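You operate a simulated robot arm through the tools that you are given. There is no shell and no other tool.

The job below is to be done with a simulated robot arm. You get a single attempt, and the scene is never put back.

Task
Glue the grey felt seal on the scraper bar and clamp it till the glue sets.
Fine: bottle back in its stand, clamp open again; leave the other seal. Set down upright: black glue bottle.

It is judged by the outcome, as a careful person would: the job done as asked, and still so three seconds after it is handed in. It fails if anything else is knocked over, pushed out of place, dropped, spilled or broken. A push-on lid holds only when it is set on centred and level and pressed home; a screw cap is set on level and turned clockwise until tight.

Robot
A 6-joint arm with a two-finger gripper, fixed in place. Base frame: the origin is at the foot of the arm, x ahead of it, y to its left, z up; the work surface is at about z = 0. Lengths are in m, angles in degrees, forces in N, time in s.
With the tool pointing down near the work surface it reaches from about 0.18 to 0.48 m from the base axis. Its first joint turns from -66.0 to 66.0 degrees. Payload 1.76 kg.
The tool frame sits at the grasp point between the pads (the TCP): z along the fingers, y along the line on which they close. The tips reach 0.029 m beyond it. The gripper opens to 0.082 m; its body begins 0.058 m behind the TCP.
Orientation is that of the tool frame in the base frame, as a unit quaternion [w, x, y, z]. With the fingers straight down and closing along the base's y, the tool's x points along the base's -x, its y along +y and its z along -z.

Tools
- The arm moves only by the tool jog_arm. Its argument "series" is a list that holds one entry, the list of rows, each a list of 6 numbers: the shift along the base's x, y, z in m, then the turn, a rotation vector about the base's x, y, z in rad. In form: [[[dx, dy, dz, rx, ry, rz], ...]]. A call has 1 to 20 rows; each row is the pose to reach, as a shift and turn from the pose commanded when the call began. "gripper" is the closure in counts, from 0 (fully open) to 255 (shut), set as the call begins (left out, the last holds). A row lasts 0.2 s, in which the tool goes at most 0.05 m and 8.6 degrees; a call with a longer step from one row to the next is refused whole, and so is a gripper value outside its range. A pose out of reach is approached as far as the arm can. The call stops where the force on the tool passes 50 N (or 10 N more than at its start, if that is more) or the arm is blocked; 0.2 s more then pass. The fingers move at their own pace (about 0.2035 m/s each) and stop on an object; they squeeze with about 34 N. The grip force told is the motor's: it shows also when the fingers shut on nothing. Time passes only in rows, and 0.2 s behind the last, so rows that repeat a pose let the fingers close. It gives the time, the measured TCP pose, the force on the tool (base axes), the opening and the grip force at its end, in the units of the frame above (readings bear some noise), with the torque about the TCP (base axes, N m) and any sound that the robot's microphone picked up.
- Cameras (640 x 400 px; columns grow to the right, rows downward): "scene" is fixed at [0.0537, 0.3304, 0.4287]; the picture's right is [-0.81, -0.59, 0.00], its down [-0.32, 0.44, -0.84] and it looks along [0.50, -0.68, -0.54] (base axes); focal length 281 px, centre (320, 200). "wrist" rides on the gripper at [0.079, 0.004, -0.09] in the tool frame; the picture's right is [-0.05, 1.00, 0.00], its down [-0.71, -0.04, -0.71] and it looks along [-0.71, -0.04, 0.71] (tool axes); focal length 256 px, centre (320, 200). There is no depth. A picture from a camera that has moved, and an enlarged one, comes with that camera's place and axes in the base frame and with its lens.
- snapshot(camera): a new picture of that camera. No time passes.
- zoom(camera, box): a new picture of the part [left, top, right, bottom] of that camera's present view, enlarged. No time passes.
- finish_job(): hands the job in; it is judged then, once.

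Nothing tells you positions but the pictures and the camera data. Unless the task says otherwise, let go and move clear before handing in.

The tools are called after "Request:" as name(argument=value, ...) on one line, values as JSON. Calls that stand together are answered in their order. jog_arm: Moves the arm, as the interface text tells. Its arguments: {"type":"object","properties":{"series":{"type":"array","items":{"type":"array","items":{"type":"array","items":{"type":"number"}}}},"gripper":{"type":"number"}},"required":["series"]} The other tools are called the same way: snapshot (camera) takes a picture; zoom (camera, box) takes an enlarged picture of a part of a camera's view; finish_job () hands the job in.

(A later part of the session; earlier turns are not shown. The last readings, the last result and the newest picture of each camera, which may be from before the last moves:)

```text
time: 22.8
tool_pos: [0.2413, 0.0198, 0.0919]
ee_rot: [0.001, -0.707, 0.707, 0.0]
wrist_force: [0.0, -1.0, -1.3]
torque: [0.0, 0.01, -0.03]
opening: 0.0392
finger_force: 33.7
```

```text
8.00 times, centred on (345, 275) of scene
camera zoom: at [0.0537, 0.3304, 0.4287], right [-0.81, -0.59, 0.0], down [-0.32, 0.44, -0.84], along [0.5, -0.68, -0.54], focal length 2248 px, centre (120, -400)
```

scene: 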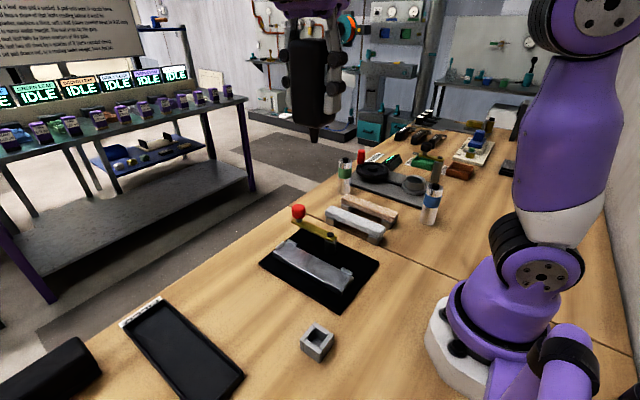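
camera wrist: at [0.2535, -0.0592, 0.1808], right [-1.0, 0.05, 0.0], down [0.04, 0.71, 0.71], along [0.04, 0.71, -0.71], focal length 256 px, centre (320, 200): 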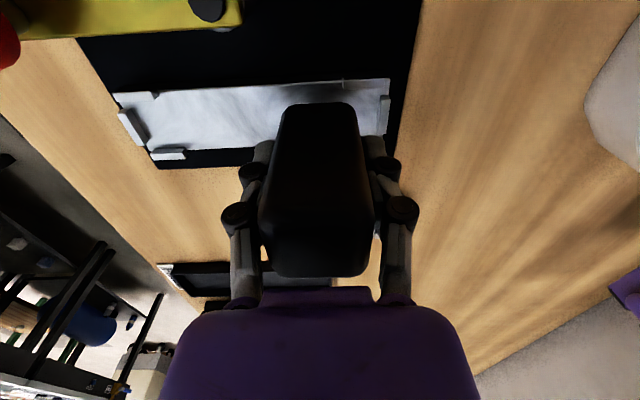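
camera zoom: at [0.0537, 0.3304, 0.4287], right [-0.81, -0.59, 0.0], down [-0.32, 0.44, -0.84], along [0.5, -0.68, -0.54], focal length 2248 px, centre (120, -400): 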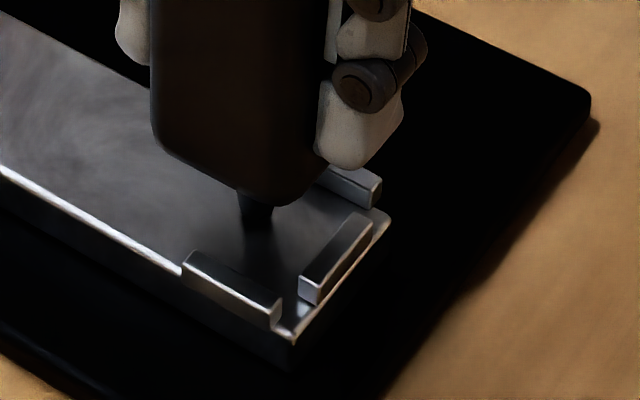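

Nothing visible so far; I'll make a full slow pass along the bar at this ~1.5 mm gap with the squeeze held, then check for glue from further away.

Request:
jog_arm(series=[[[-0.006, 0, 0, 0, 0, 0], [0.002, 0, 0, 0, 0, 0], [0.01, 0, 0, 0, 0, 0], [0.018, 0, 0, 0, 0, 0], [0.026, 0, 0, 0, 0, 0], [0.034, 0, 0, 0, 0, 0], [0.042, 0, 0, 0, 0, 0], [0.05, 0, 0, 0, 0, 0], [0.058, 0, 0, 0, 0, 0], [0.066, 0, 0, 0, 0, 0], [0.074, 0, 0, 0, 0, 0], [0.082, 0, 0, 0, 0, 0], [0.09, 0, 0, 0, 0, 0], [0.098, 0, 0, 0, 0, 0], [0.106, 0, 0, 0, 0, 0], [0.114, 0, 0, 0, 0, 0], [0.122, 0, 0, 0, 0, 0]]])

Request:
zoom(camera="scene", box=[270, 225, 370, 295])

Request:
snapshot(camera="wrist")

```text
time: 26.4
tool_pos: [0.3637, 0.0198, 0.0917]
ee_rot: [0.0, 0.708, -0.706, 0.0]
wrist_force: [-0.3, 0.7, -1.3]
torque: [0.0, 0.03, -0.02]
opening: 0.0391
finger_force: 33.4
```

```text
5.71 times, centred on (320, 260) of scene
camera zoom: at [0.0537, 0.3304, 0.4287], right [-0.81, -0.59, 0.0], down [-0.32, 0.44, -0.84], along [0.5, -0.68, -0.54], focal length 1606 px, centre (320, -143)
```

zoom: 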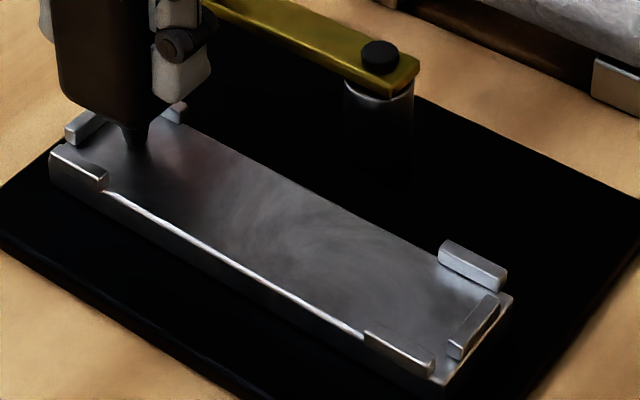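

```text
taken
camera wrist: at [0.3586, -0.0594, 0.1809], right [-1.0, 0.05, 0.0], down [0.04, 0.71, 0.71], along [0.04, 0.71, -0.71], focal length 256 px, centre (320, 200)
```

wrist: 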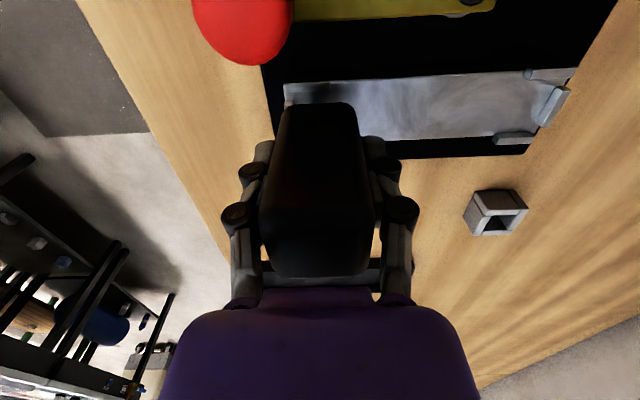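

Request:
zoom(camera="wrist", box=[270, 50, 590, 160])

Request:
zoom(camera="scene", box=[295, 245, 355, 290])

```text
2.00 times, centred on (430, 105) of wrist
camera zoom: at [0.3586, -0.0594, 0.1809], right [-1.0, 0.05, 0.0], down [0.04, 0.71, 0.71], along [0.04, 0.71, -0.71], focal length 512 px, centre (100, 390)
```

zoom: 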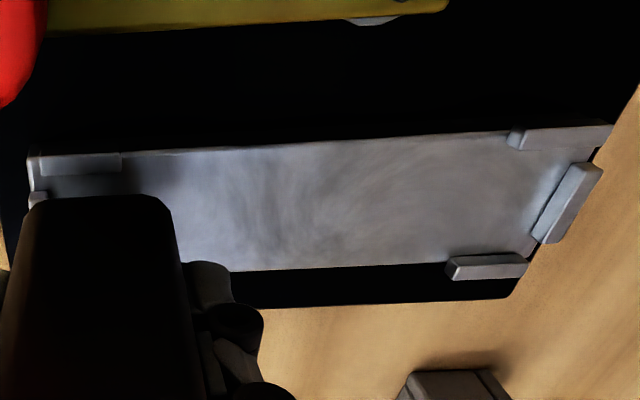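

```text
8.89 times, centred on (325, 268) of scene
camera zoom: at [0.0537, 0.3304, 0.4287], right [-0.81, -0.59, 0.0], down [-0.32, 0.44, -0.84], along [0.5, -0.68, -0.54], focal length 2498 px, centre (276, -400)
```

zoom: 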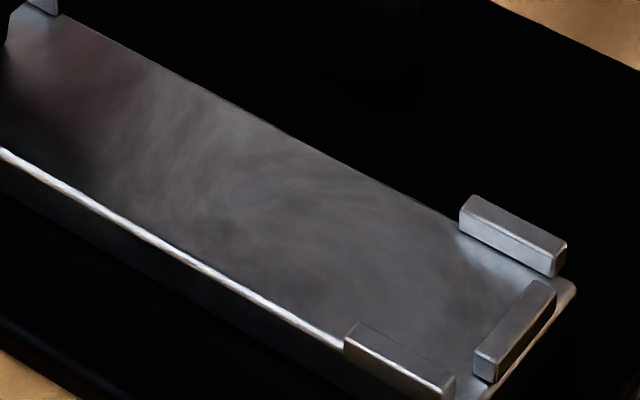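

No bead yet at a ~2 mm gap. I'll bring the tip closer (≈0.5 mm) at this far end and check whether glue starts to come out when nearly touching.

Request:
jog_arm(series=[[[0, 0, -0.001, 0, 0, 0], [0, 0, -0.0015, 0, 0, 0], [-0.004, 0, -0.0015, 0, 0, 0], [-0.008, 0, -0.0015, 0, 0, 0], [-0.012, 0, -0.0015, 0, 0, 0], [-0.016, 0, -0.0015, 0, 0, 0]]])

Request:
zoom(camera="scene", box=[275, 225, 335, 270])

```text
time: 27.8
tool_pos: [0.3473, 0.0199, 0.0897]
ee_rot: [-0.001, -0.707, 0.707, -0.001]
wrist_force: [-0.2, -0.2, -1.1]
torque: [-0.04, 0.0, 0.03]
opening: 0.039
finger_force: 33.9
```

```text
8.89 times, centred on (305, 248) of scene
camera zoom: at [0.0537, 0.3305, 0.4287], right [-0.81, -0.59, 0.0], down [-0.32, 0.44, -0.84], along [0.5, -0.68, -0.54], focal length 2498 px, centre (453, -222)
```

zoom: 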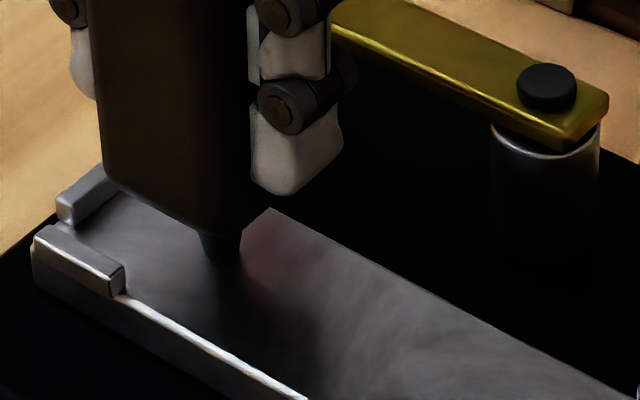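

Request:
zoom(camera="scene", box=[322, 262, 354, 290])

Request:
zoom(camera="scene", box=[295, 245, 335, 280])

Request:
zoom(camera="wrist", box=[380, 60, 600, 170])

```text
14.29 times, centred on (338, 276) of scene
camera zoom: at [0.0537, 0.3305, 0.4287], right [-0.81, -0.59, 0.0], down [-0.32, 0.44, -0.84], along [0.5, -0.68, -0.54], focal length 4014 px, centre (63, -886)
```

zoom: 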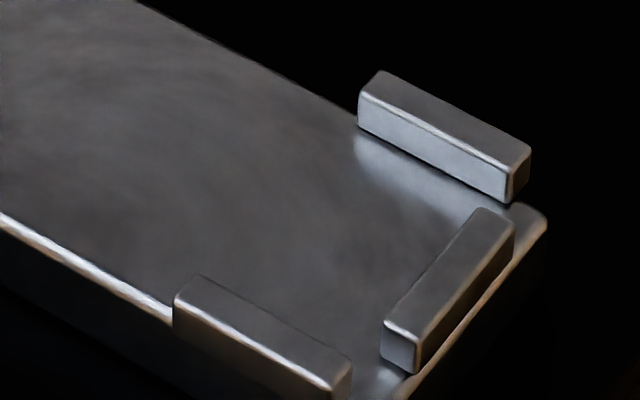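

```text
11.43 times, centred on (315, 262) of scene
camera zoom: at [0.0537, 0.3305, 0.4287], right [-0.81, -0.59, 0.0], down [-0.32, 0.44, -0.84], along [0.5, -0.68, -0.54], focal length 3212 px, centre (377, -514)
```

zoom: 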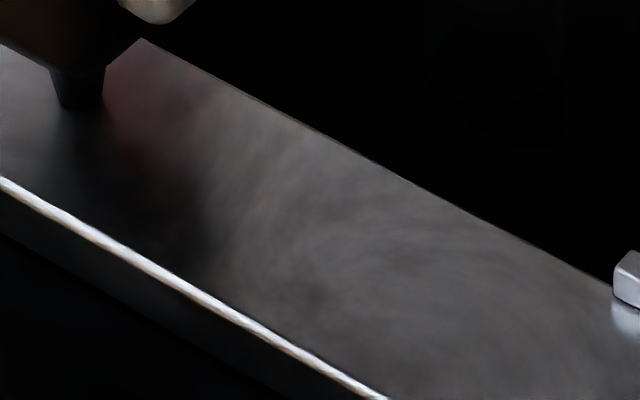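

```text
2.91 times, centred on (490, 115) of wrist
camera zoom: at [0.3422, -0.0595, 0.1795], right [-1.0, 0.05, 0.0], down [0.04, 0.71, 0.71], along [0.04, 0.71, -0.71], focal length 745 px, centre (-174, 447)
```

zoom: 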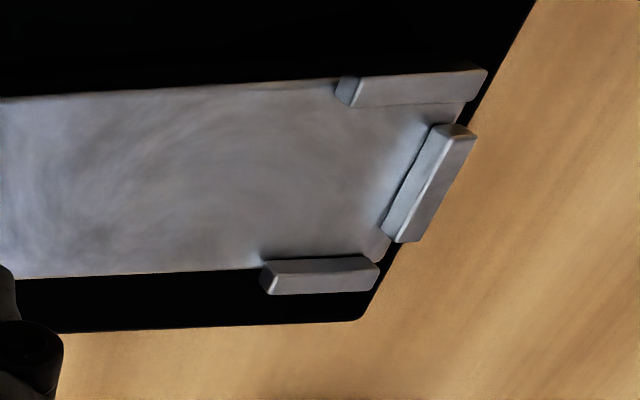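

Still no glue, even nearly touching. With the tip resting just above the bar I'll test whether a relax-and-squeeze pulse is what makes the bottle dispense.

Request:
jog_arm(series=[[[0, 0, 0, 0, 0, 0], [0, 0, 0, 0, 0, 0]]], gripper=136)

Request:
jog_arm(series=[[[0, 0, 0, 0, 0, 0], [0, 0, 0, 0, 0, 0], [0, 0, 0, 0, 0, 0]]], gripper=255)

Request:
zoom(camera="scene", box=[275, 225, 335, 270])

```text
time: 28.4
tool_pos: [0.3467, 0.0193, 0.0916]
ee_rot: [0.0, 0.707, -0.707, 0.0]
wrist_force: [0.4, -0.2, -0.7]
torque: [-0.01, 0.0, 0.01]
opening: 0.0393
finger_force: 33.6
```

```text
time: 29.2
tool_pos: [0.3476, 0.0188, 0.0901]
ee_rot: [0.0, -0.707, 0.707, 0.0]
wrist_force: [-1.3, 0.4, 0.0]
torque: [-0.02, 0.0, 0.0]
opening: 0.0393
finger_force: 34.1
```

```text
8.89 times, centred on (305, 248) of scene
camera zoom: at [0.0537, 0.3305, 0.4287], right [-0.81, -0.59, 0.0], down [-0.32, 0.44, -0.84], along [0.5, -0.68, -0.54], focal length 2498 px, centre (453, -222)
```

zoom: 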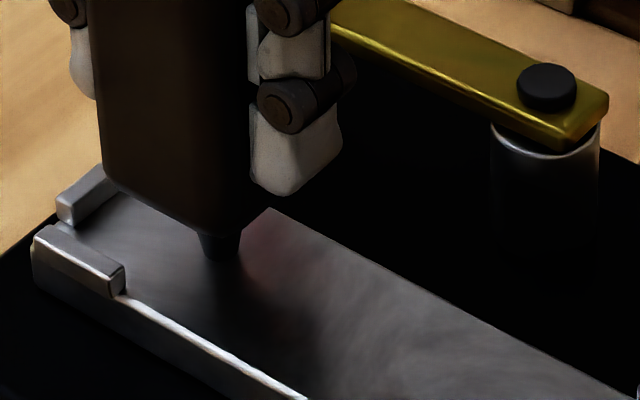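

The grip is effectively on/off, so it isn't a graded squeeze. I'll test a press of the nozzle tip on the bar held for about a second (a press-to-flow tip).

Request:
jog_arm(series=[[[0, 0, -0.0008, 0, 0, 0], [0, 0, -0.0008, 0, 0, 0], [0, 0, -0.0008, 0, 0, 0], [0, 0, -0.0008, 0, 0, 0], [0, 0, -0.0008, 0, 0, 0]]])

Request:
zoom(camera="scene", box=[275, 225, 335, 270])

```text
time: 30.4
tool_pos: [0.348, 0.0195, 0.0901]
ee_rot: [0.0, 0.708, -0.707, -0.001]
wrist_force: [-2.8, 0.9, 12.0]
torque: [0.03, 0.2, -0.01]
opening: 0.0393
finger_force: 33.9
```

```text
8.89 times, centred on (305, 248) of scene
camera zoom: at [0.0537, 0.3304, 0.4287], right [-0.81, -0.59, 0.0], down [-0.32, 0.44, -0.84], along [0.5, -0.68, -0.54], focal length 2498 px, centre (453, -222)
```

zoom: 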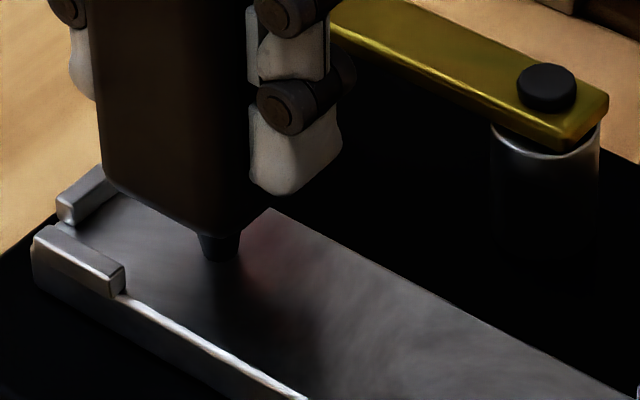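

Request:
jog_arm(series=[[[0, 0, 0.008, 0, 0, 0], [0, 0, 0.015, 0, 0, 0], [0, 0, 0.015, 0, 0, 0]]])

Request:
zoom(camera="scene", box=[280, 232, 330, 270])

Request:
zoom(camera="scene", box=[255, 200, 395, 320])

```text
time: 31.2
tool_pos: [0.3468, 0.0204, 0.1053]
ee_rot: [-0.001, -0.707, 0.707, -0.001]
wrist_force: [0.2, -0.5, -1.4]
torque: [0.01, 0.0, 0.0]
opening: 0.0389
finger_force: 34.0
```

```text
10.53 times, centred on (305, 251) of scene
camera zoom: at [0.0537, 0.3305, 0.4287], right [-0.81, -0.59, 0.0], down [-0.32, 0.44, -0.84], along [0.5, -0.68, -0.54], focal length 2958 px, centre (478, -337)
```

zoom: 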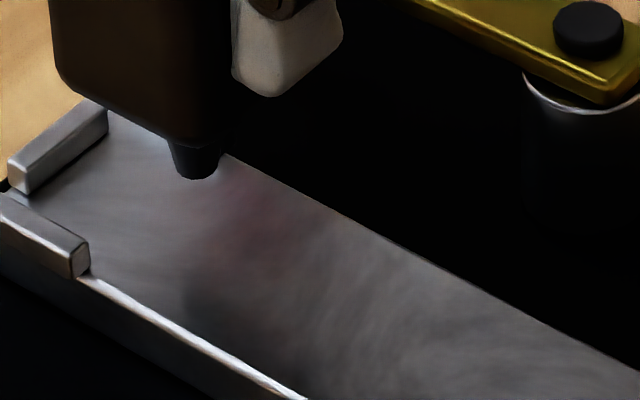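

```text
3.33 times, centred on (325, 260) of scene
camera zoom: at [0.0537, 0.3305, 0.4287], right [-0.81, -0.59, 0.0], down [-0.32, 0.44, -0.84], along [0.5, -0.68, -0.54], focal length 937 px, centre (303, 0)
```

zoom: 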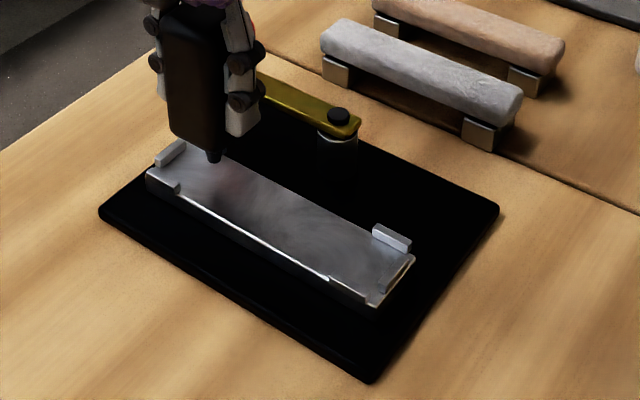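

Request:
zoom(camera="scene", box=[292, 240, 308, 252])

Request:
zoom(camera="scene", box=[300, 320, 336, 365])

Request:
snapshot(camera="scene")

```text
16.00 times, centred on (300, 246) of scene
camera zoom: at [0.0537, 0.3305, 0.4287], right [-0.81, -0.59, 0.0], down [-0.32, 0.44, -0.84], along [0.5, -0.68, -0.54], focal length 4496 px, centre (640, -536)
```

zoom: 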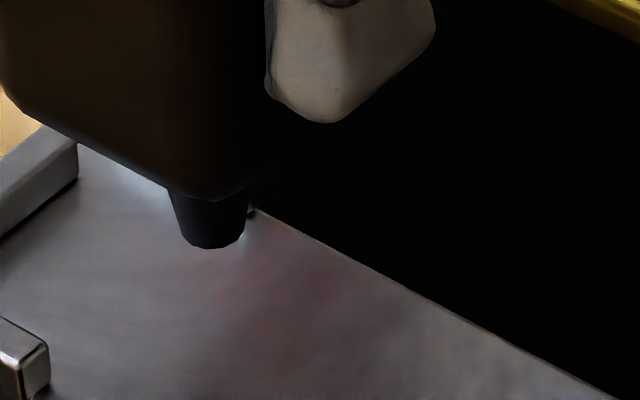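

```text
8.89 times, centred on (318, 342) of scene
camera zoom: at [0.0537, 0.3305, 0.4287], right [-0.81, -0.59, 0.0], down [-0.32, 0.44, -0.84], along [0.5, -0.68, -0.54], focal length 2498 px, centre (338, -1067)
```

zoom: 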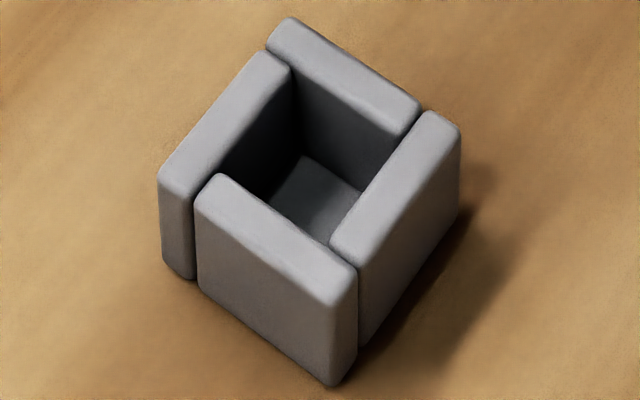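

```text
taken
```

scene: 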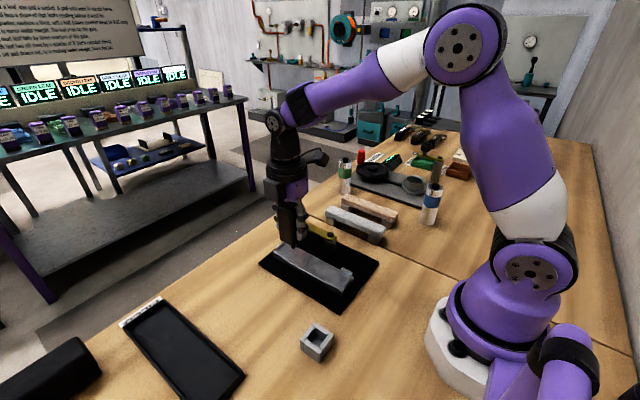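

No cap or glue is visible anywhere, and the stand is clean. I'll try a slower pass at a bigger stand-off (~5 mm), which is how a bead is normally laid.

Request:
jog_arm(series=[[[0.008, 0, -0.005, 0, 0, 0], [0.015, 0, -0.009, 0, 0, 0], [0.015, 0, -0.009, 0, 0, 0], [0.01, 0, -0.009, 0, 0, 0], [0.005, 0, -0.009, 0, 0, 0], [0, 0, -0.009, 0, 0, 0], [-0.005, 0, -0.009, 0, 0, 0], [-0.01, 0, -0.009, 0, 0, 0], [-0.015, 0, -0.009, 0, 0, 0], [-0.02, 0, -0.009, 0, 0, 0], [-0.025, 0, -0.009, 0, 0, 0], [-0.03, 0, -0.009, 0, 0, 0], [-0.035, 0, -0.009, 0, 0, 0], [-0.04, 0, -0.009, 0, 0, 0], [-0.045, 0, -0.009, 0, 0, 0], [-0.05, 0, -0.009, 0, 0, 0]]])

Request:
zoom(camera="scene", box=[270, 225, 370, 295])

```text
time: 34.6
tool_pos: [0.298, 0.0193, 0.0953]
ee_rot: [0.0, -0.707, 0.708, 0.0]
wrist_force: [-0.5, 0.0, 0.0]
torque: [-0.04, 0.03, -0.01]
opening: 0.0393
finger_force: 34.1
```

```text
5.71 times, centred on (320, 260) of scene
camera zoom: at [0.0537, 0.3305, 0.4287], right [-0.81, -0.59, 0.0], down [-0.32, 0.44, -0.84], along [0.5, -0.68, -0.54], focal length 1606 px, centre (320, -143)
```

zoom: 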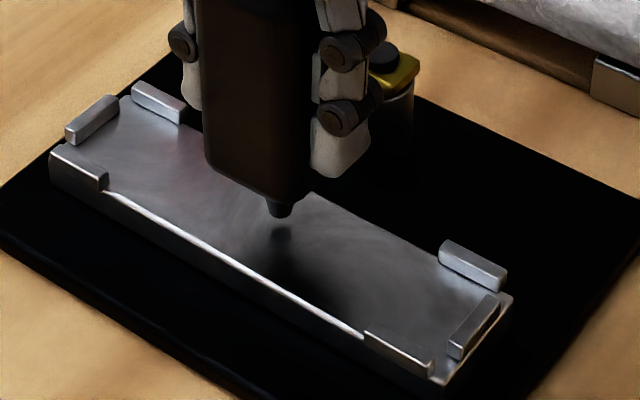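

Still nothing. One remaining way is a light drag with the tip actually in contact (a felt-tip/roller style applicator); I'll try a short, gentle contact stroke.

Request:
jog_arm(series=[[[0, 0, -0.003, 0, 0, 0], [0, 0, -0.0055, 0, 0, 0], [0, 0, -0.0059, 0, 0, 0], [-0.003, 0, -0.0059, 0, 0, 0], [-0.006, 0, -0.0059, 0, 0, 0], [-0.009, 0, -0.0059, 0, 0, 0], [-0.012, 0, -0.0059, 0, 0, 0]]])

Request:
zoom(camera="scene", box=[295, 240, 355, 285])

```text
time: 36.2
tool_pos: [0.2866, 0.0199, 0.0899]
ee_rot: [0.0, 0.707, -0.707, 0.001]
wrist_force: [5.8, -0.5, 13.6]
torque: [-0.05, -0.4, 0.05]
opening: 0.0395
finger_force: 33.9
```

```text
8.89 times, centred on (325, 262) of scene
camera zoom: at [0.0537, 0.3304, 0.4287], right [-0.81, -0.59, 0.0], down [-0.32, 0.44, -0.84], along [0.5, -0.68, -0.54], focal length 2498 px, centre (276, -356)
```

zoom: 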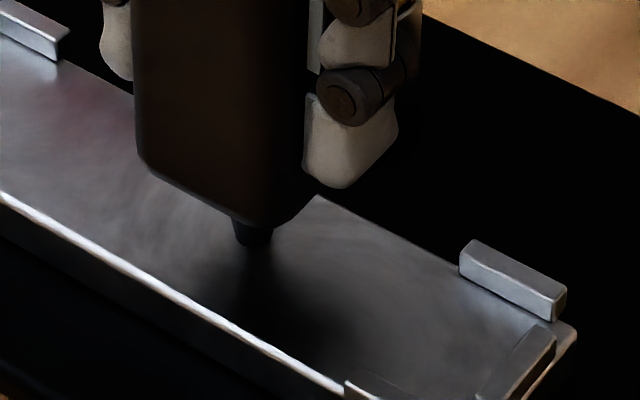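

No mark from the drag either. I'll lift to ~2 mm over the middle of the bar and simply dwell several seconds squeezing, in case the glue flows slowly.

Request:
jog_arm(series=[[[0, 0, 0.0025, 0, 0, 0], [0.012, 0, 0.0025, 0, 0, 0], [0.012, 0, 0.0025, 0, 0, 0], [0.012, 0, 0.0025, 0, 0, 0], [0.012, 0, 0.0025, 0, 0, 0], [0.012, 0, 0.0025, 0, 0, 0], [0.012, 0, 0.0025, 0, 0, 0], [0.012, 0, 0.0025, 0, 0, 0], [0.012, 0, 0.0025, 0, 0, 0], [0.012, 0, 0.0025, 0, 0, 0], [0.012, 0, 0.0025, 0, 0, 0], [0.012, 0, 0.0025, 0, 0, 0], [0.012, 0, 0.0025, 0, 0, 0], [0.012, 0, 0.0025, 0, 0, 0], [0.012, 0, 0.0025, 0, 0, 0], [0.012, 0, 0.0025, 0, 0, 0], [0.012, 0, 0.0025, 0, 0, 0], [0.012, 0, 0.0025, 0, 0, 0]]])

Request:
zoom(camera="scene", box=[295, 240, 355, 285])

```text
time: 40.0
tool_pos: [0.2962, 0.0201, 0.0924]
ee_rot: [0.0, -0.707, 0.707, 0.001]
wrist_force: [0.1, -0.2, -1.6]
torque: [-0.01, -0.04, 0.05]
opening: 0.0391
finger_force: 34.1
```

```text
8.89 times, centred on (325, 262) of scene
camera zoom: at [0.0537, 0.3305, 0.4287], right [-0.81, -0.59, 0.0], down [-0.32, 0.44, -0.84], along [0.5, -0.68, -0.54], focal length 2498 px, centre (276, -356)
```

zoom: 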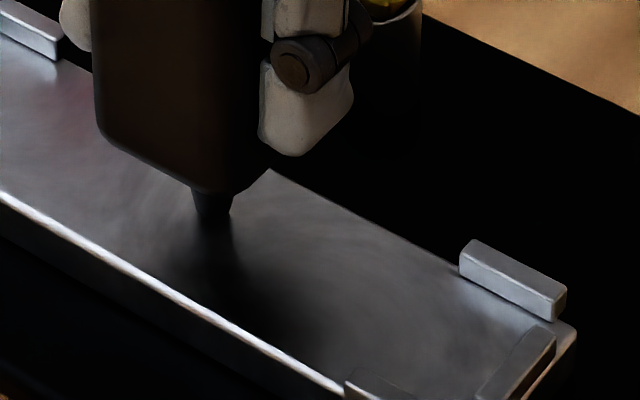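

Still no glue. Before trying other manipulations I'll look for any instructions or a status display in the surroundings.

Request:
zoom(camera="scene", box=[0, 0, 200, 125])

Request:
zoom(camera="scene", box=[330, 110, 530, 235])

Request:
zoom(camera="scene", box=[340, 0, 560, 120])

Request:
snapshot(camera="wrist")

```text
3.20 times, centred on (100, 62) of scene
camera zoom: at [0.0537, 0.3305, 0.4287], right [-0.81, -0.59, 0.0], down [-0.32, 0.44, -0.84], along [0.5, -0.68, -0.54], focal length 899 px, centre (1024, 640)
```

zoom: 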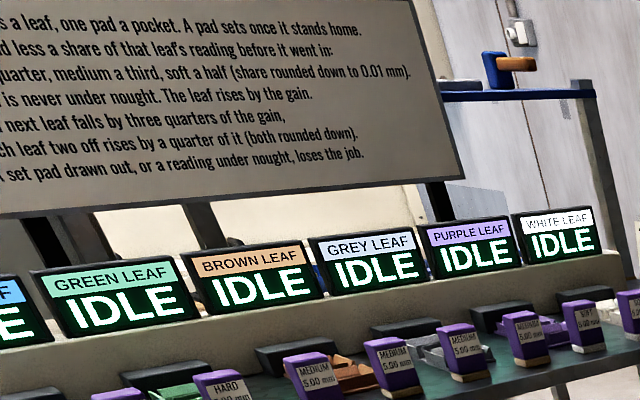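

```text
3.20 times, centred on (430, 172) of scene
camera zoom: at [0.0537, 0.3305, 0.4287], right [-0.81, -0.59, 0.0], down [-0.32, 0.44, -0.84], along [0.5, -0.68, -0.54], focal length 899 px, centre (-32, 288)
```

zoom: 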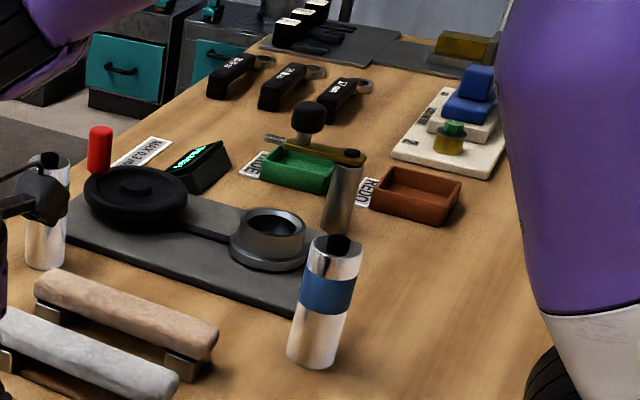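

```text
2.91 times, centred on (450, 60) of scene
camera zoom: at [0.0537, 0.3305, 0.4287], right [-0.81, -0.59, 0.0], down [-0.32, 0.44, -0.84], along [0.5, -0.68, -0.54], focal length 818 px, centre (-58, 607)
```

zoom: 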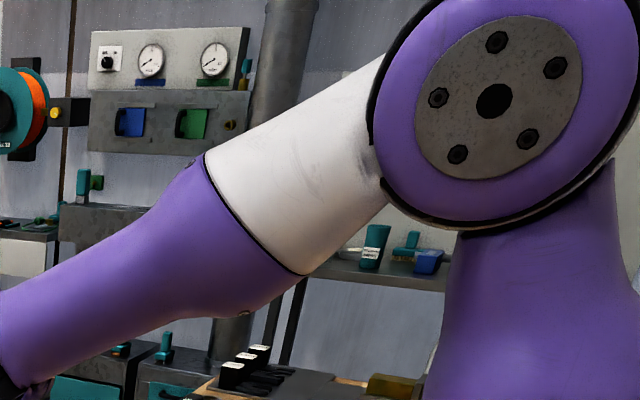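

```text
taken
camera wrist: at [0.2926, -0.0592, 0.1812], right [-1.0, 0.05, 0.0], down [0.04, 0.71, 0.71], along [0.04, 0.71, -0.71], focal length 256 px, centre (320, 200)
```

wrist: 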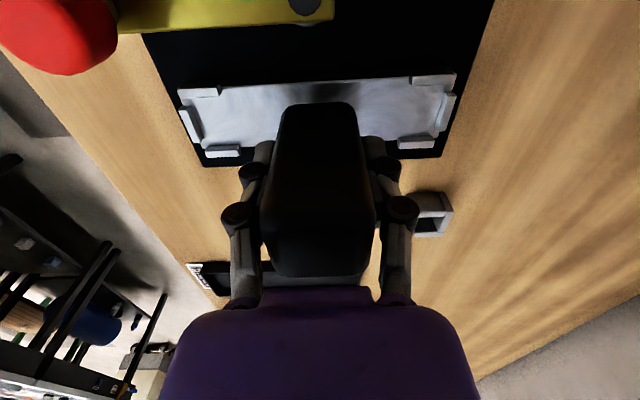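

There are no glue instructions around. As a cheap check, I'll tilt the bottle about 25° with its tip kept ~3 mm above the bar's middle, to see if it then flows.

Request:
jog_arm(series=[[[0.0, 0, 0.003, 0, 0, 0], [0.0102, 0, 0.0022, 0, 0.15, 0], [0.0202, 0, 0.0, 0, 0.3, 0], [0.0298, 0, -0.0045, 0, 0.45, 0], [0.0298, 0, -0.0055, 0, 0.45, 0], [0.0298, 0, -0.0055, 0, 0.45, 0], [0.0298, 0, -0.0055, 0, 0.45, 0], [0.0298, 0, -0.0055, 0, 0.45, 0]]])

Request:
zoom(camera="scene", box=[285, 225, 365, 285])

```text
time: 41.8
tool_pos: [0.3272, 0.0197, 0.087]
ee_rot: [-0.158, -0.689, 0.69, 0.158]
wrist_force: [-0.1, -0.3, -2.0]
torque: [0.01, -0.01, 0.02]
opening: 0.0394
finger_force: 34.0
```

```text
6.67 times, centred on (325, 255) of scene
camera zoom: at [0.0537, 0.3304, 0.4287], right [-0.81, -0.59, 0.0], down [-0.32, 0.44, -0.84], along [0.5, -0.68, -0.54], focal length 1873 px, centre (287, -167)
```

zoom: 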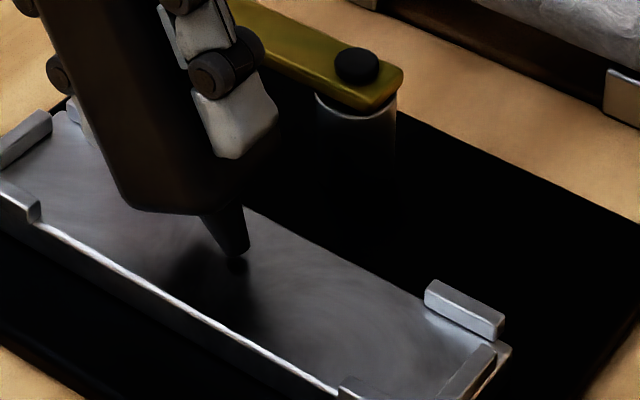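

Tilting makes no difference. I'll straighten the bottle, lift it and return it to its stand, then re-grasp it on its other two faces (which also puts the gripper in the orientation needed for the seal) and try again.

Request:
jog_arm(series=[[[-0.0096, 0, 0.012, 0, -0.15, 0], [-0.0196, 0, 0.03, 0, -0.3, 0], [-0.0298, 0, 0.05, 0, -0.45, 0], [-0.0298, 0, 0.075, 0, -0.45, 0], [-0.055, 0.03, 0.075, 0, -0.45, 0], [-0.08, 0.06, 0.075, 0, -0.45, 0], [-0.105, 0.09, 0.075, 0, -0.45, 0], [-0.1261, 0.1182, 0.075, 0, -0.45, 0], [-0.1261, 0.1182, 0.075, 0, -0.45, 0]]])

Request:
snapshot(camera="wrist")

Request:
zoom(camera="scene", box=[255, 200, 395, 320])

Request:
zoom(camera="scene", box=[280, 250, 360, 370])

```text
time: 43.8
tool_pos: [0.2013, 0.1371, 0.1618]
ee_rot: [0.0, -0.707, 0.707, 0.001]
wrist_force: [0.4, -0.4, -0.6]
torque: [0.0, -0.03, -0.03]
opening: 0.0391
finger_force: 34.0
```

```text
taken
camera wrist: at [0.1955, 0.0592, 0.2512], right [-1.0, 0.05, 0.0], down [0.04, 0.71, 0.71], along [0.04, 0.71, -0.71], focal length 256 px, centre (320, 200)
```

wrist: 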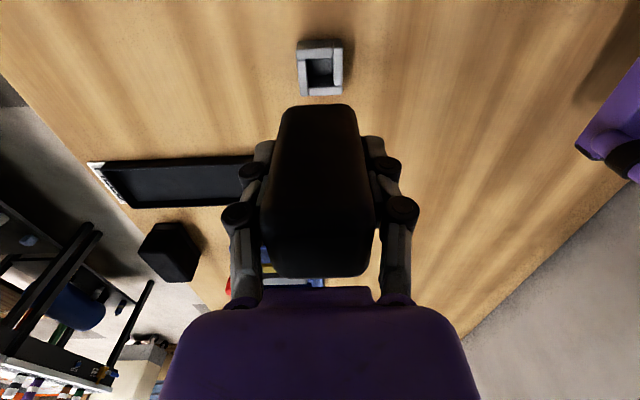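

```text
3.33 times, centred on (325, 260) of scene
camera zoom: at [0.0537, 0.3305, 0.4287], right [-0.81, -0.59, 0.0], down [-0.32, 0.44, -0.84], along [0.5, -0.68, -0.54], focal length 937 px, centre (303, 0)
```

zoom: 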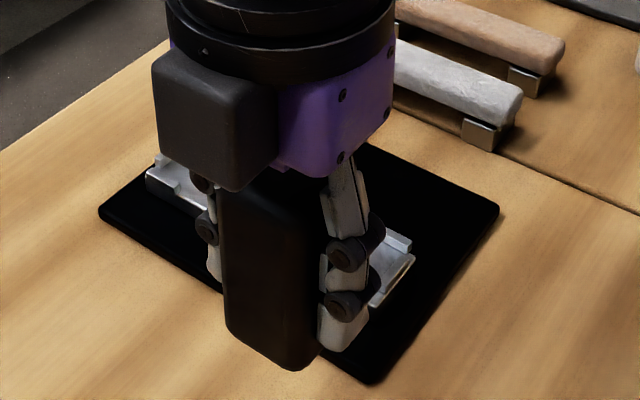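

```text
3.33 times, centred on (320, 310) of scene
camera zoom: at [0.0537, 0.3305, 0.4287], right [-0.81, -0.59, 0.0], down [-0.32, 0.44, -0.84], along [0.5, -0.68, -0.54], focal length 937 px, centre (320, -167)
```

zoom: 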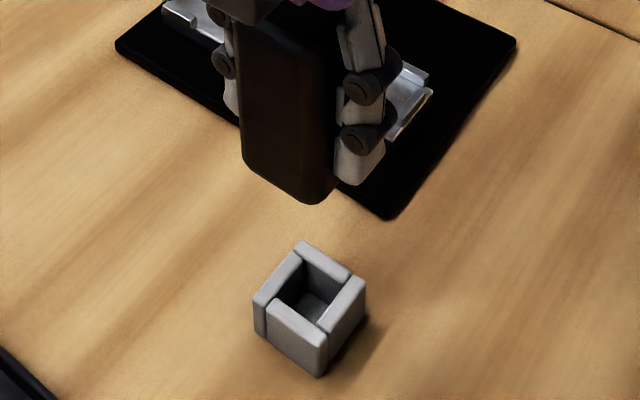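

Aligned over the stand; lowering the bottle back to its rim.

Request:
jog_arm(series=[[[-0.0003, 0.0002, -0.03, 0, 0, 0], [-0.0003, 0.0002, -0.055, 0, 0, 0], [-0.0003, 0.0002, -0.075, 0, 0, 0], [-0.0003, 0.0002, -0.084, 0, 0, 0], [-0.0003, 0.0002, -0.0875, 0, 0, 0], [-0.0003, 0.0002, -0.0885, 0, 0, 0], [-0.0003, 0.0002, -0.0885, 0, 0, 0]]])

Request:
zoom(camera="scene", box=[270, 270, 370, 370])

```text
time: 45.4
tool_pos: [0.2004, 0.1374, 0.0734]
ee_rot: [0.0, -0.707, 0.707, 0.0]
wrist_force: [-0.1, 0.5, -2.4]
torque: [0.01, 0.0, -0.01]
opening: 0.0393
finger_force: 33.3
```

```text
4.00 times, centred on (320, 320) of scene
camera zoom: at [0.0537, 0.3305, 0.4287], right [-0.81, -0.59, 0.0], down [-0.32, 0.44, -0.84], along [0.5, -0.68, -0.54], focal length 1124 px, centre (320, -280)
```

zoom: 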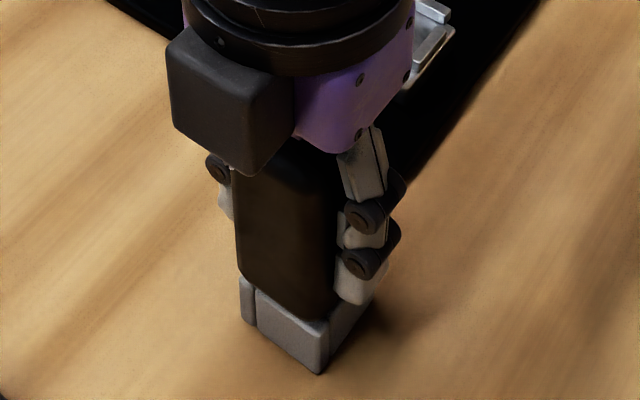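

Request:
jog_arm(series=[[[0, 0, -0.0007, 0, 0, 0], [0, 0, -0.0012, 0, 0, 0], [0, 0, -0.0012, 0, 0, 0]]])

```text
time: 46.2
tool_pos: [0.2007, 0.1377, 0.072]
ee_rot: [0.0, 0.708, -0.707, 0.001]
wrist_force: [-0.5, 0.1, -1.0]
torque: [0.01, 0.03, 0.02]
opening: 0.0393
finger_force: 34.2
```

Request:
jog_arm(series=[[[0, 0, -0.0006, 0, 0, 0], [0, 0, -0.0006, 0, 0, 0]]])

Request:
jog_arm(series=[[[0, 0, -0.0006, 0, 0, 0], [0, 0, -0.0006, 0, 0, 0]]])

```text
time: 46.8
tool_pos: [0.2007, 0.1375, 0.0712]
ee_rot: [0.0, -0.707, 0.707, 0.0]
wrist_force: [-1.2, -0.9, -1.9]
torque: [-0.03, 0.03, 0.03]
opening: 0.0389
finger_force: 34.0
```

```text
time: 47.4
tool_pos: [0.2004, 0.1381, 0.0709]
ee_rot: [0.0, 0.707, -0.707, 0.0]
wrist_force: [-2.6, 0.0, 5.3]
torque: [-0.14, -0.02, -0.03]
opening: 0.0394
finger_force: 34.3
```

The bottle is seated on the stand's rim. Releasing, going up, and turning the gripper back 90°.

Request:
jog_arm(series=[[[0, 0, 0, 0, 0, 0], [0, 0, 0, 0, 0, 0], [0, 0, 0.03, 0, 0, 0], [0, 0, 0.06, 0, 0, 0], [0, 0, 0.1, 0, 0, 0], [0, 0, 0.1, 0, 0, -0.1428], [0, 0, 0.1, 0, 0, -0.2856], [0, 0, 0.1, 0, 0, -0.4284], [0, 0, 0.1, 0, 0, -0.5712], [0, 0, 0.1, 0, 0, -0.714], [0, 0, 0.1, 0, 0, -0.8568], [0, 0, 0.1, 0, 0, -0.9996], [0, 0, 0.1, 0, 0, -1.1424], [0, 0, 0.1, 0, 0, -1.2852], [0, 0, 0.1, 0, 0, -1.428], [0, 0, 0.1, 0, 0, -1.5708], [0, 0, 0.1, 0, 0, -1.5708]]], gripper=0)

Request:
snapshot(camera="wrist")

Request:
snapshot(camera="scene")

```text
time: 51.0
tool_pos: [0.2003, 0.1382, 0.1705]
ee_rot: [0.0, 0.0, 1.0, 0.0]
wrist_force: [0.8, 0.4, 0.1]
torque: [0.01, 0.02, 0.02]
opening: 0.0822
finger_force: 0.1
```

```text
taken
camera wrist: at [0.1209, 0.1429, 0.2601], right [0.06, 1.0, 0.0], down [0.71, -0.04, 0.71], along [0.71, -0.04, -0.71], focal length 256 px, centre (320, 200)
```

wrist: 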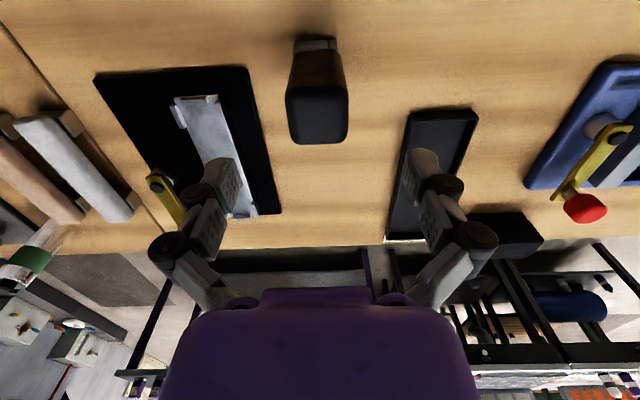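

```text
taken
```

scene: 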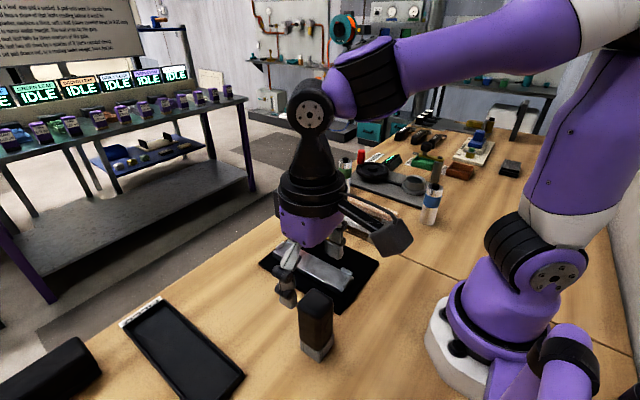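

Request:
zoom(camera="wrist", box=[150, 80, 280, 220])

Request:
zoom(camera="scene", box=[285, 280, 350, 370])

```text
2.86 times, centred on (215, 150) of wrist
camera zoom: at [0.1209, 0.1429, 0.2601], right [0.06, 1.0, 0.0], down [0.71, -0.04, 0.71], along [0.71, -0.04, -0.71], focal length 731 px, centre (620, 343)
```

zoom: 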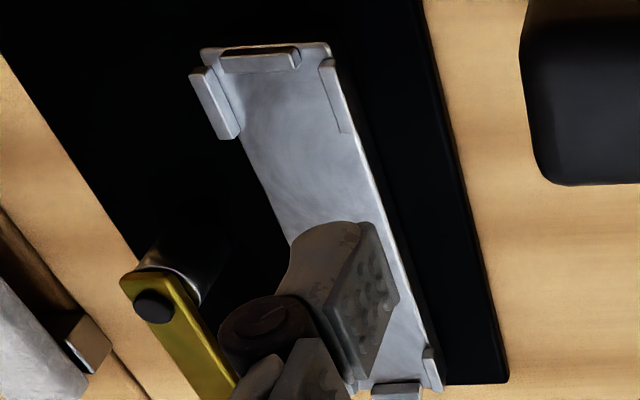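

```text
4.44 times, centred on (318, 325) of scene
camera zoom: at [0.0537, 0.3305, 0.4287], right [-0.81, -0.59, 0.0], down [-0.32, 0.44, -0.84], along [0.5, -0.68, -0.54], focal length 1249 px, centre (331, -356)
```

zoom: 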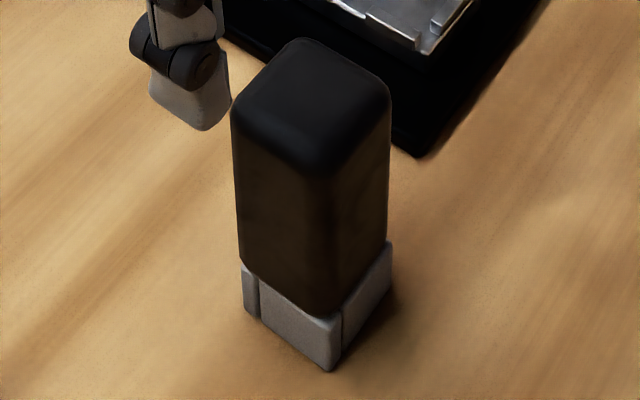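

Request:
jog_arm(series=[[[0, -0.0015, -0.03, 0, 0, 0], [0, -0.0015, -0.06, 0, 0, 0], [0, -0.0015, -0.085, 0, 0, 0], [0, -0.0015, -0.0985, 0, 0, 0], [0, -0.0015, -0.0985, 0, 0, 0]]])

Request:
jog_arm(series=[[[0, 0, 0, 0, 0, 0], [0, 0, 0, 0, 0, 0], [0, 0, 0, 0, 0, 0]]], gripper=150)

```text
time: 52.2
tool_pos: [0.2005, 0.1368, 0.0732]
ee_rot: [-0.001, 0.0, 1.0, 0.0]
wrist_force: [-0.2, -0.6, -1.0]
torque: [-0.06, -0.01, 0.02]
opening: 0.0821
finger_force: 0.2
```

```text
time: 53.0
tool_pos: [0.2015, 0.1377, 0.0733]
ee_rot: [0.001, 0.0, 1.0, 0.0]
wrist_force: [0.2, -1.7, 12.2]
torque: [-0.14, 0.08, 0.0]
opening: 0.0392
finger_force: 34.4
```

The bottle is equally 0.039 m wide this way. I'll lift it, carry it to the bar and repeat a pass with this grasp.

Request:
jog_arm(series=[[[0, 0, 0.015, 0, 0, 0], [0, 0, 0.05, 0, 0, 0], [0, 0, 0.085, 0, 0, 0], [0.008, -0.03, 0.085, 0, 0, 0], [0.02, -0.07, 0.085, 0, 0, 0], [0.035, -0.1, 0.085, 0, 0, 0], [0.035, -0.1175, 0.085, 0, 0, 0], [0.035, -0.1175, 0.055, 0, 0, 0], [0.035, -0.1175, 0.03, 0, 0, 0], [0.035, -0.1175, 0.0215, 0, 0, 0], [0.035, -0.1175, 0.0215, 0, 0, 0]]])

Request:
zoom(camera="scene", box=[270, 225, 370, 295])

Request:
snapshot(camera="wrist")

```text
time: 55.4
tool_pos: [0.235, 0.018, 0.0948]
ee_rot: [-0.001, 0.0, 1.0, 0.0]
wrist_force: [-1.2, 0.5, -1.2]
torque: [0.02, 0.0, 0.0]
opening: 0.0391
finger_force: 34.3
```

```text
5.71 times, centred on (320, 260) of scene
camera zoom: at [0.0537, 0.3304, 0.4287], right [-0.81, -0.59, 0.0], down [-0.32, 0.44, -0.84], along [0.5, -0.68, -0.54], focal length 1606 px, centre (320, -143)
```

zoom: 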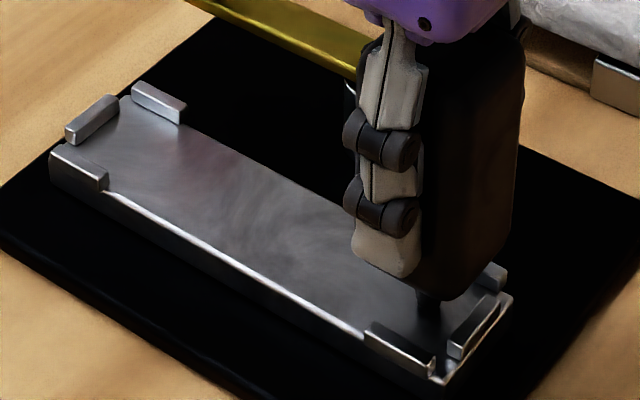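

```text
taken
camera wrist: at [0.156, 0.0228, 0.1832], right [0.05, 1.0, 0.0], down [0.71, -0.04, 0.71], along [0.71, -0.04, -0.71], focal length 256 px, centre (320, 200)
```

wrist: 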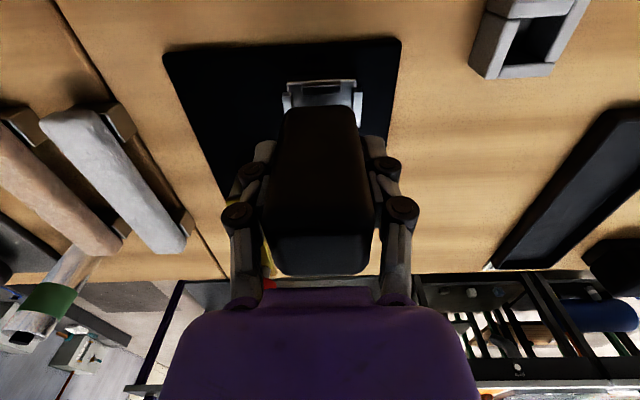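

Request:
jog_arm(series=[[[-0.003, 0.0015, -0.0005, 0, 0, 0], [-0.003, 0.0015, -0.0005, 0, 0, 0], [-0.003, 0.0015, -0.0005, 0, 0, 0], [0.003, 0.0015, -0.0005, 0, 0, 0], [0.009, 0.0015, -0.0005, 0, 0, 0], [0.015, 0.0015, -0.0005, 0, 0, 0], [0.021, 0.0015, -0.0005, 0, 0, 0], [0.027, 0.0015, -0.0005, 0, 0, 0], [0.033, 0.0015, -0.0005, 0, 0, 0], [0.039, 0.0015, -0.0005, 0, 0, 0], [0.045, 0.0015, -0.0005, 0, 0, 0], [0.051, 0.0015, -0.0005, 0, 0, 0], [0.057, 0.0015, -0.0005, 0, 0, 0], [0.063, 0.0015, -0.0005, 0, 0, 0], [0.069, 0.0015, -0.0005, 0, 0, 0]]], gripper=255)

Request:
zoom(camera="scene", box=[270, 225, 370, 295])

```text
time: 58.6
tool_pos: [0.3046, 0.0215, 0.0934]
ee_rot: [0.0, 0.0, 1.0, 0.0]
wrist_force: [0.2, 0.1, -1.9]
torque: [0.02, -0.01, 0.04]
opening: 0.0393
finger_force: 34.4
```

```text
5.71 times, centred on (320, 260) of scene
camera zoom: at [0.0537, 0.3304, 0.4287], right [-0.81, -0.59, 0.0], down [-0.32, 0.44, -0.84], along [0.5, -0.68, -0.54], focal length 1606 px, centre (320, -143)
```

zoom: 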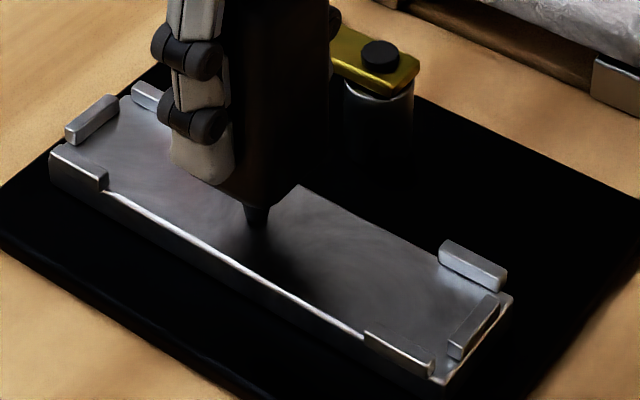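

Still no visible bead, though the nozzle has now been drawn, squeezed, along the whole seat several times. I'll complete this pass to the far end, pause, and then look at the whole bar with the bottle lifted away.

Request:
jog_arm(series=[[[0.006, -0.001, 0, 0, 0, 0], [0.012, -0.001, 0, 0, 0, 0], [0.018, -0.001, 0, 0, 0, 0], [0.024, -0.001, 0, 0, 0, 0], [0.03, -0.001, 0, 0, 0, 0], [0.036, -0.001, 0, 0, 0, 0], [0.042, -0.001, 0, 0, 0, 0], [0.048, -0.001, 0, 0, 0, 0], [0.054, -0.001, 0, 0, 0, 0], [0.06, -0.001, 0, 0, 0, 0], [0.062, -0.001, 0, 0, 0, 0], [0.062, -0.001, 0, 0, 0, 0], [0.062, -0.001, 0.02, 0, 0, 0], [0.06, -0.001, 0.06, 0, 0, 0], [0.03, 0.02, 0.08, 0, 0, 0], [0.0, 0.05, 0.08, 0, 0, 0], [-0.03, 0.08, 0.08, 0, 0, 0], [-0.06, 0.1, 0.08, 0, 0, 0], [-0.06, 0.1, 0.08, 0, 0, 0]]])

Request:
zoom(camera="scene", box=[270, 225, 370, 295])

Request:
snapshot(camera="wrist")

```text
time: 62.6
tool_pos: [0.2439, 0.1227, 0.1733]
ee_rot: [-0.001, 0.0, 1.0, 0.0]
wrist_force: [0.1, 0.0, -2.1]
torque: [-0.01, -0.03, -0.04]
opening: 0.039
finger_force: 34.3
```

```text
5.71 times, centred on (320, 260) of scene
camera zoom: at [0.0537, 0.3305, 0.4287], right [-0.81, -0.59, 0.0], down [-0.32, 0.44, -0.84], along [0.5, -0.68, -0.54], focal length 1606 px, centre (320, -143)
```

zoom: 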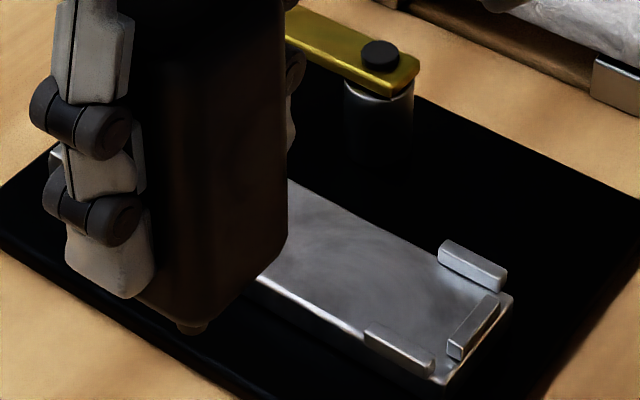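

```text
taken
camera wrist: at [0.164, 0.1262, 0.2624], right [0.05, 1.0, 0.0], down [0.71, -0.04, 0.71], along [0.71, -0.04, -0.71], focal length 256 px, centre (320, 200)
```

wrist: 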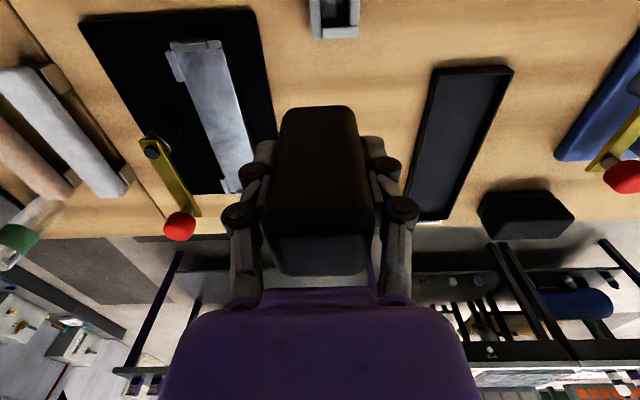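

No bead is visible. I'll put the bottle back in its stand now and go on with the seal; a gentle tug after clamping will tell me whether it bonded.

Request:
jog_arm(series=[[[-0.022, 0.008, 0, 0, 0, 0], [-0.044, 0.016, 0, 0, 0, 0], [-0.044, 0.016, -0.03, 0, 0, 0], [-0.044, 0.016, -0.06, 0, 0, 0], [-0.044, 0.016, -0.085, 0, 0, 0], [-0.044, 0.016, -0.096, 0, 0, 0], [-0.044, 0.016, -0.0995, 0, 0, 0], [-0.044, 0.016, -0.1005, 0, 0, 0], [-0.044, 0.016, -0.1005, 0, 0, 0]]])

Request:
zoom(camera="scene", box=[270, 270, 370, 370])

```text
time: 64.6
tool_pos: [0.2013, 0.1368, 0.0732]
ee_rot: [-0.001, 0.0, 1.0, 0.0]
wrist_force: [-1.0, 2.0, 3.1]
torque: [0.02, -0.05, 0.01]
opening: 0.0391
finger_force: 33.4
```

```text
4.00 times, centred on (320, 320) of scene
camera zoom: at [0.0537, 0.3304, 0.4287], right [-0.81, -0.59, 0.0], down [-0.32, 0.44, -0.84], along [0.5, -0.68, -0.54], focal length 1124 px, centre (320, -280)
```

zoom: 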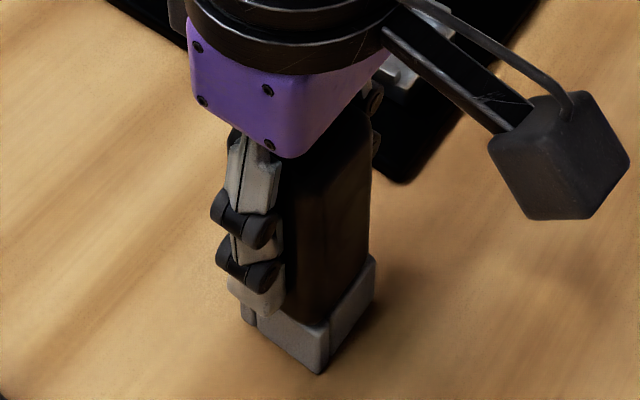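

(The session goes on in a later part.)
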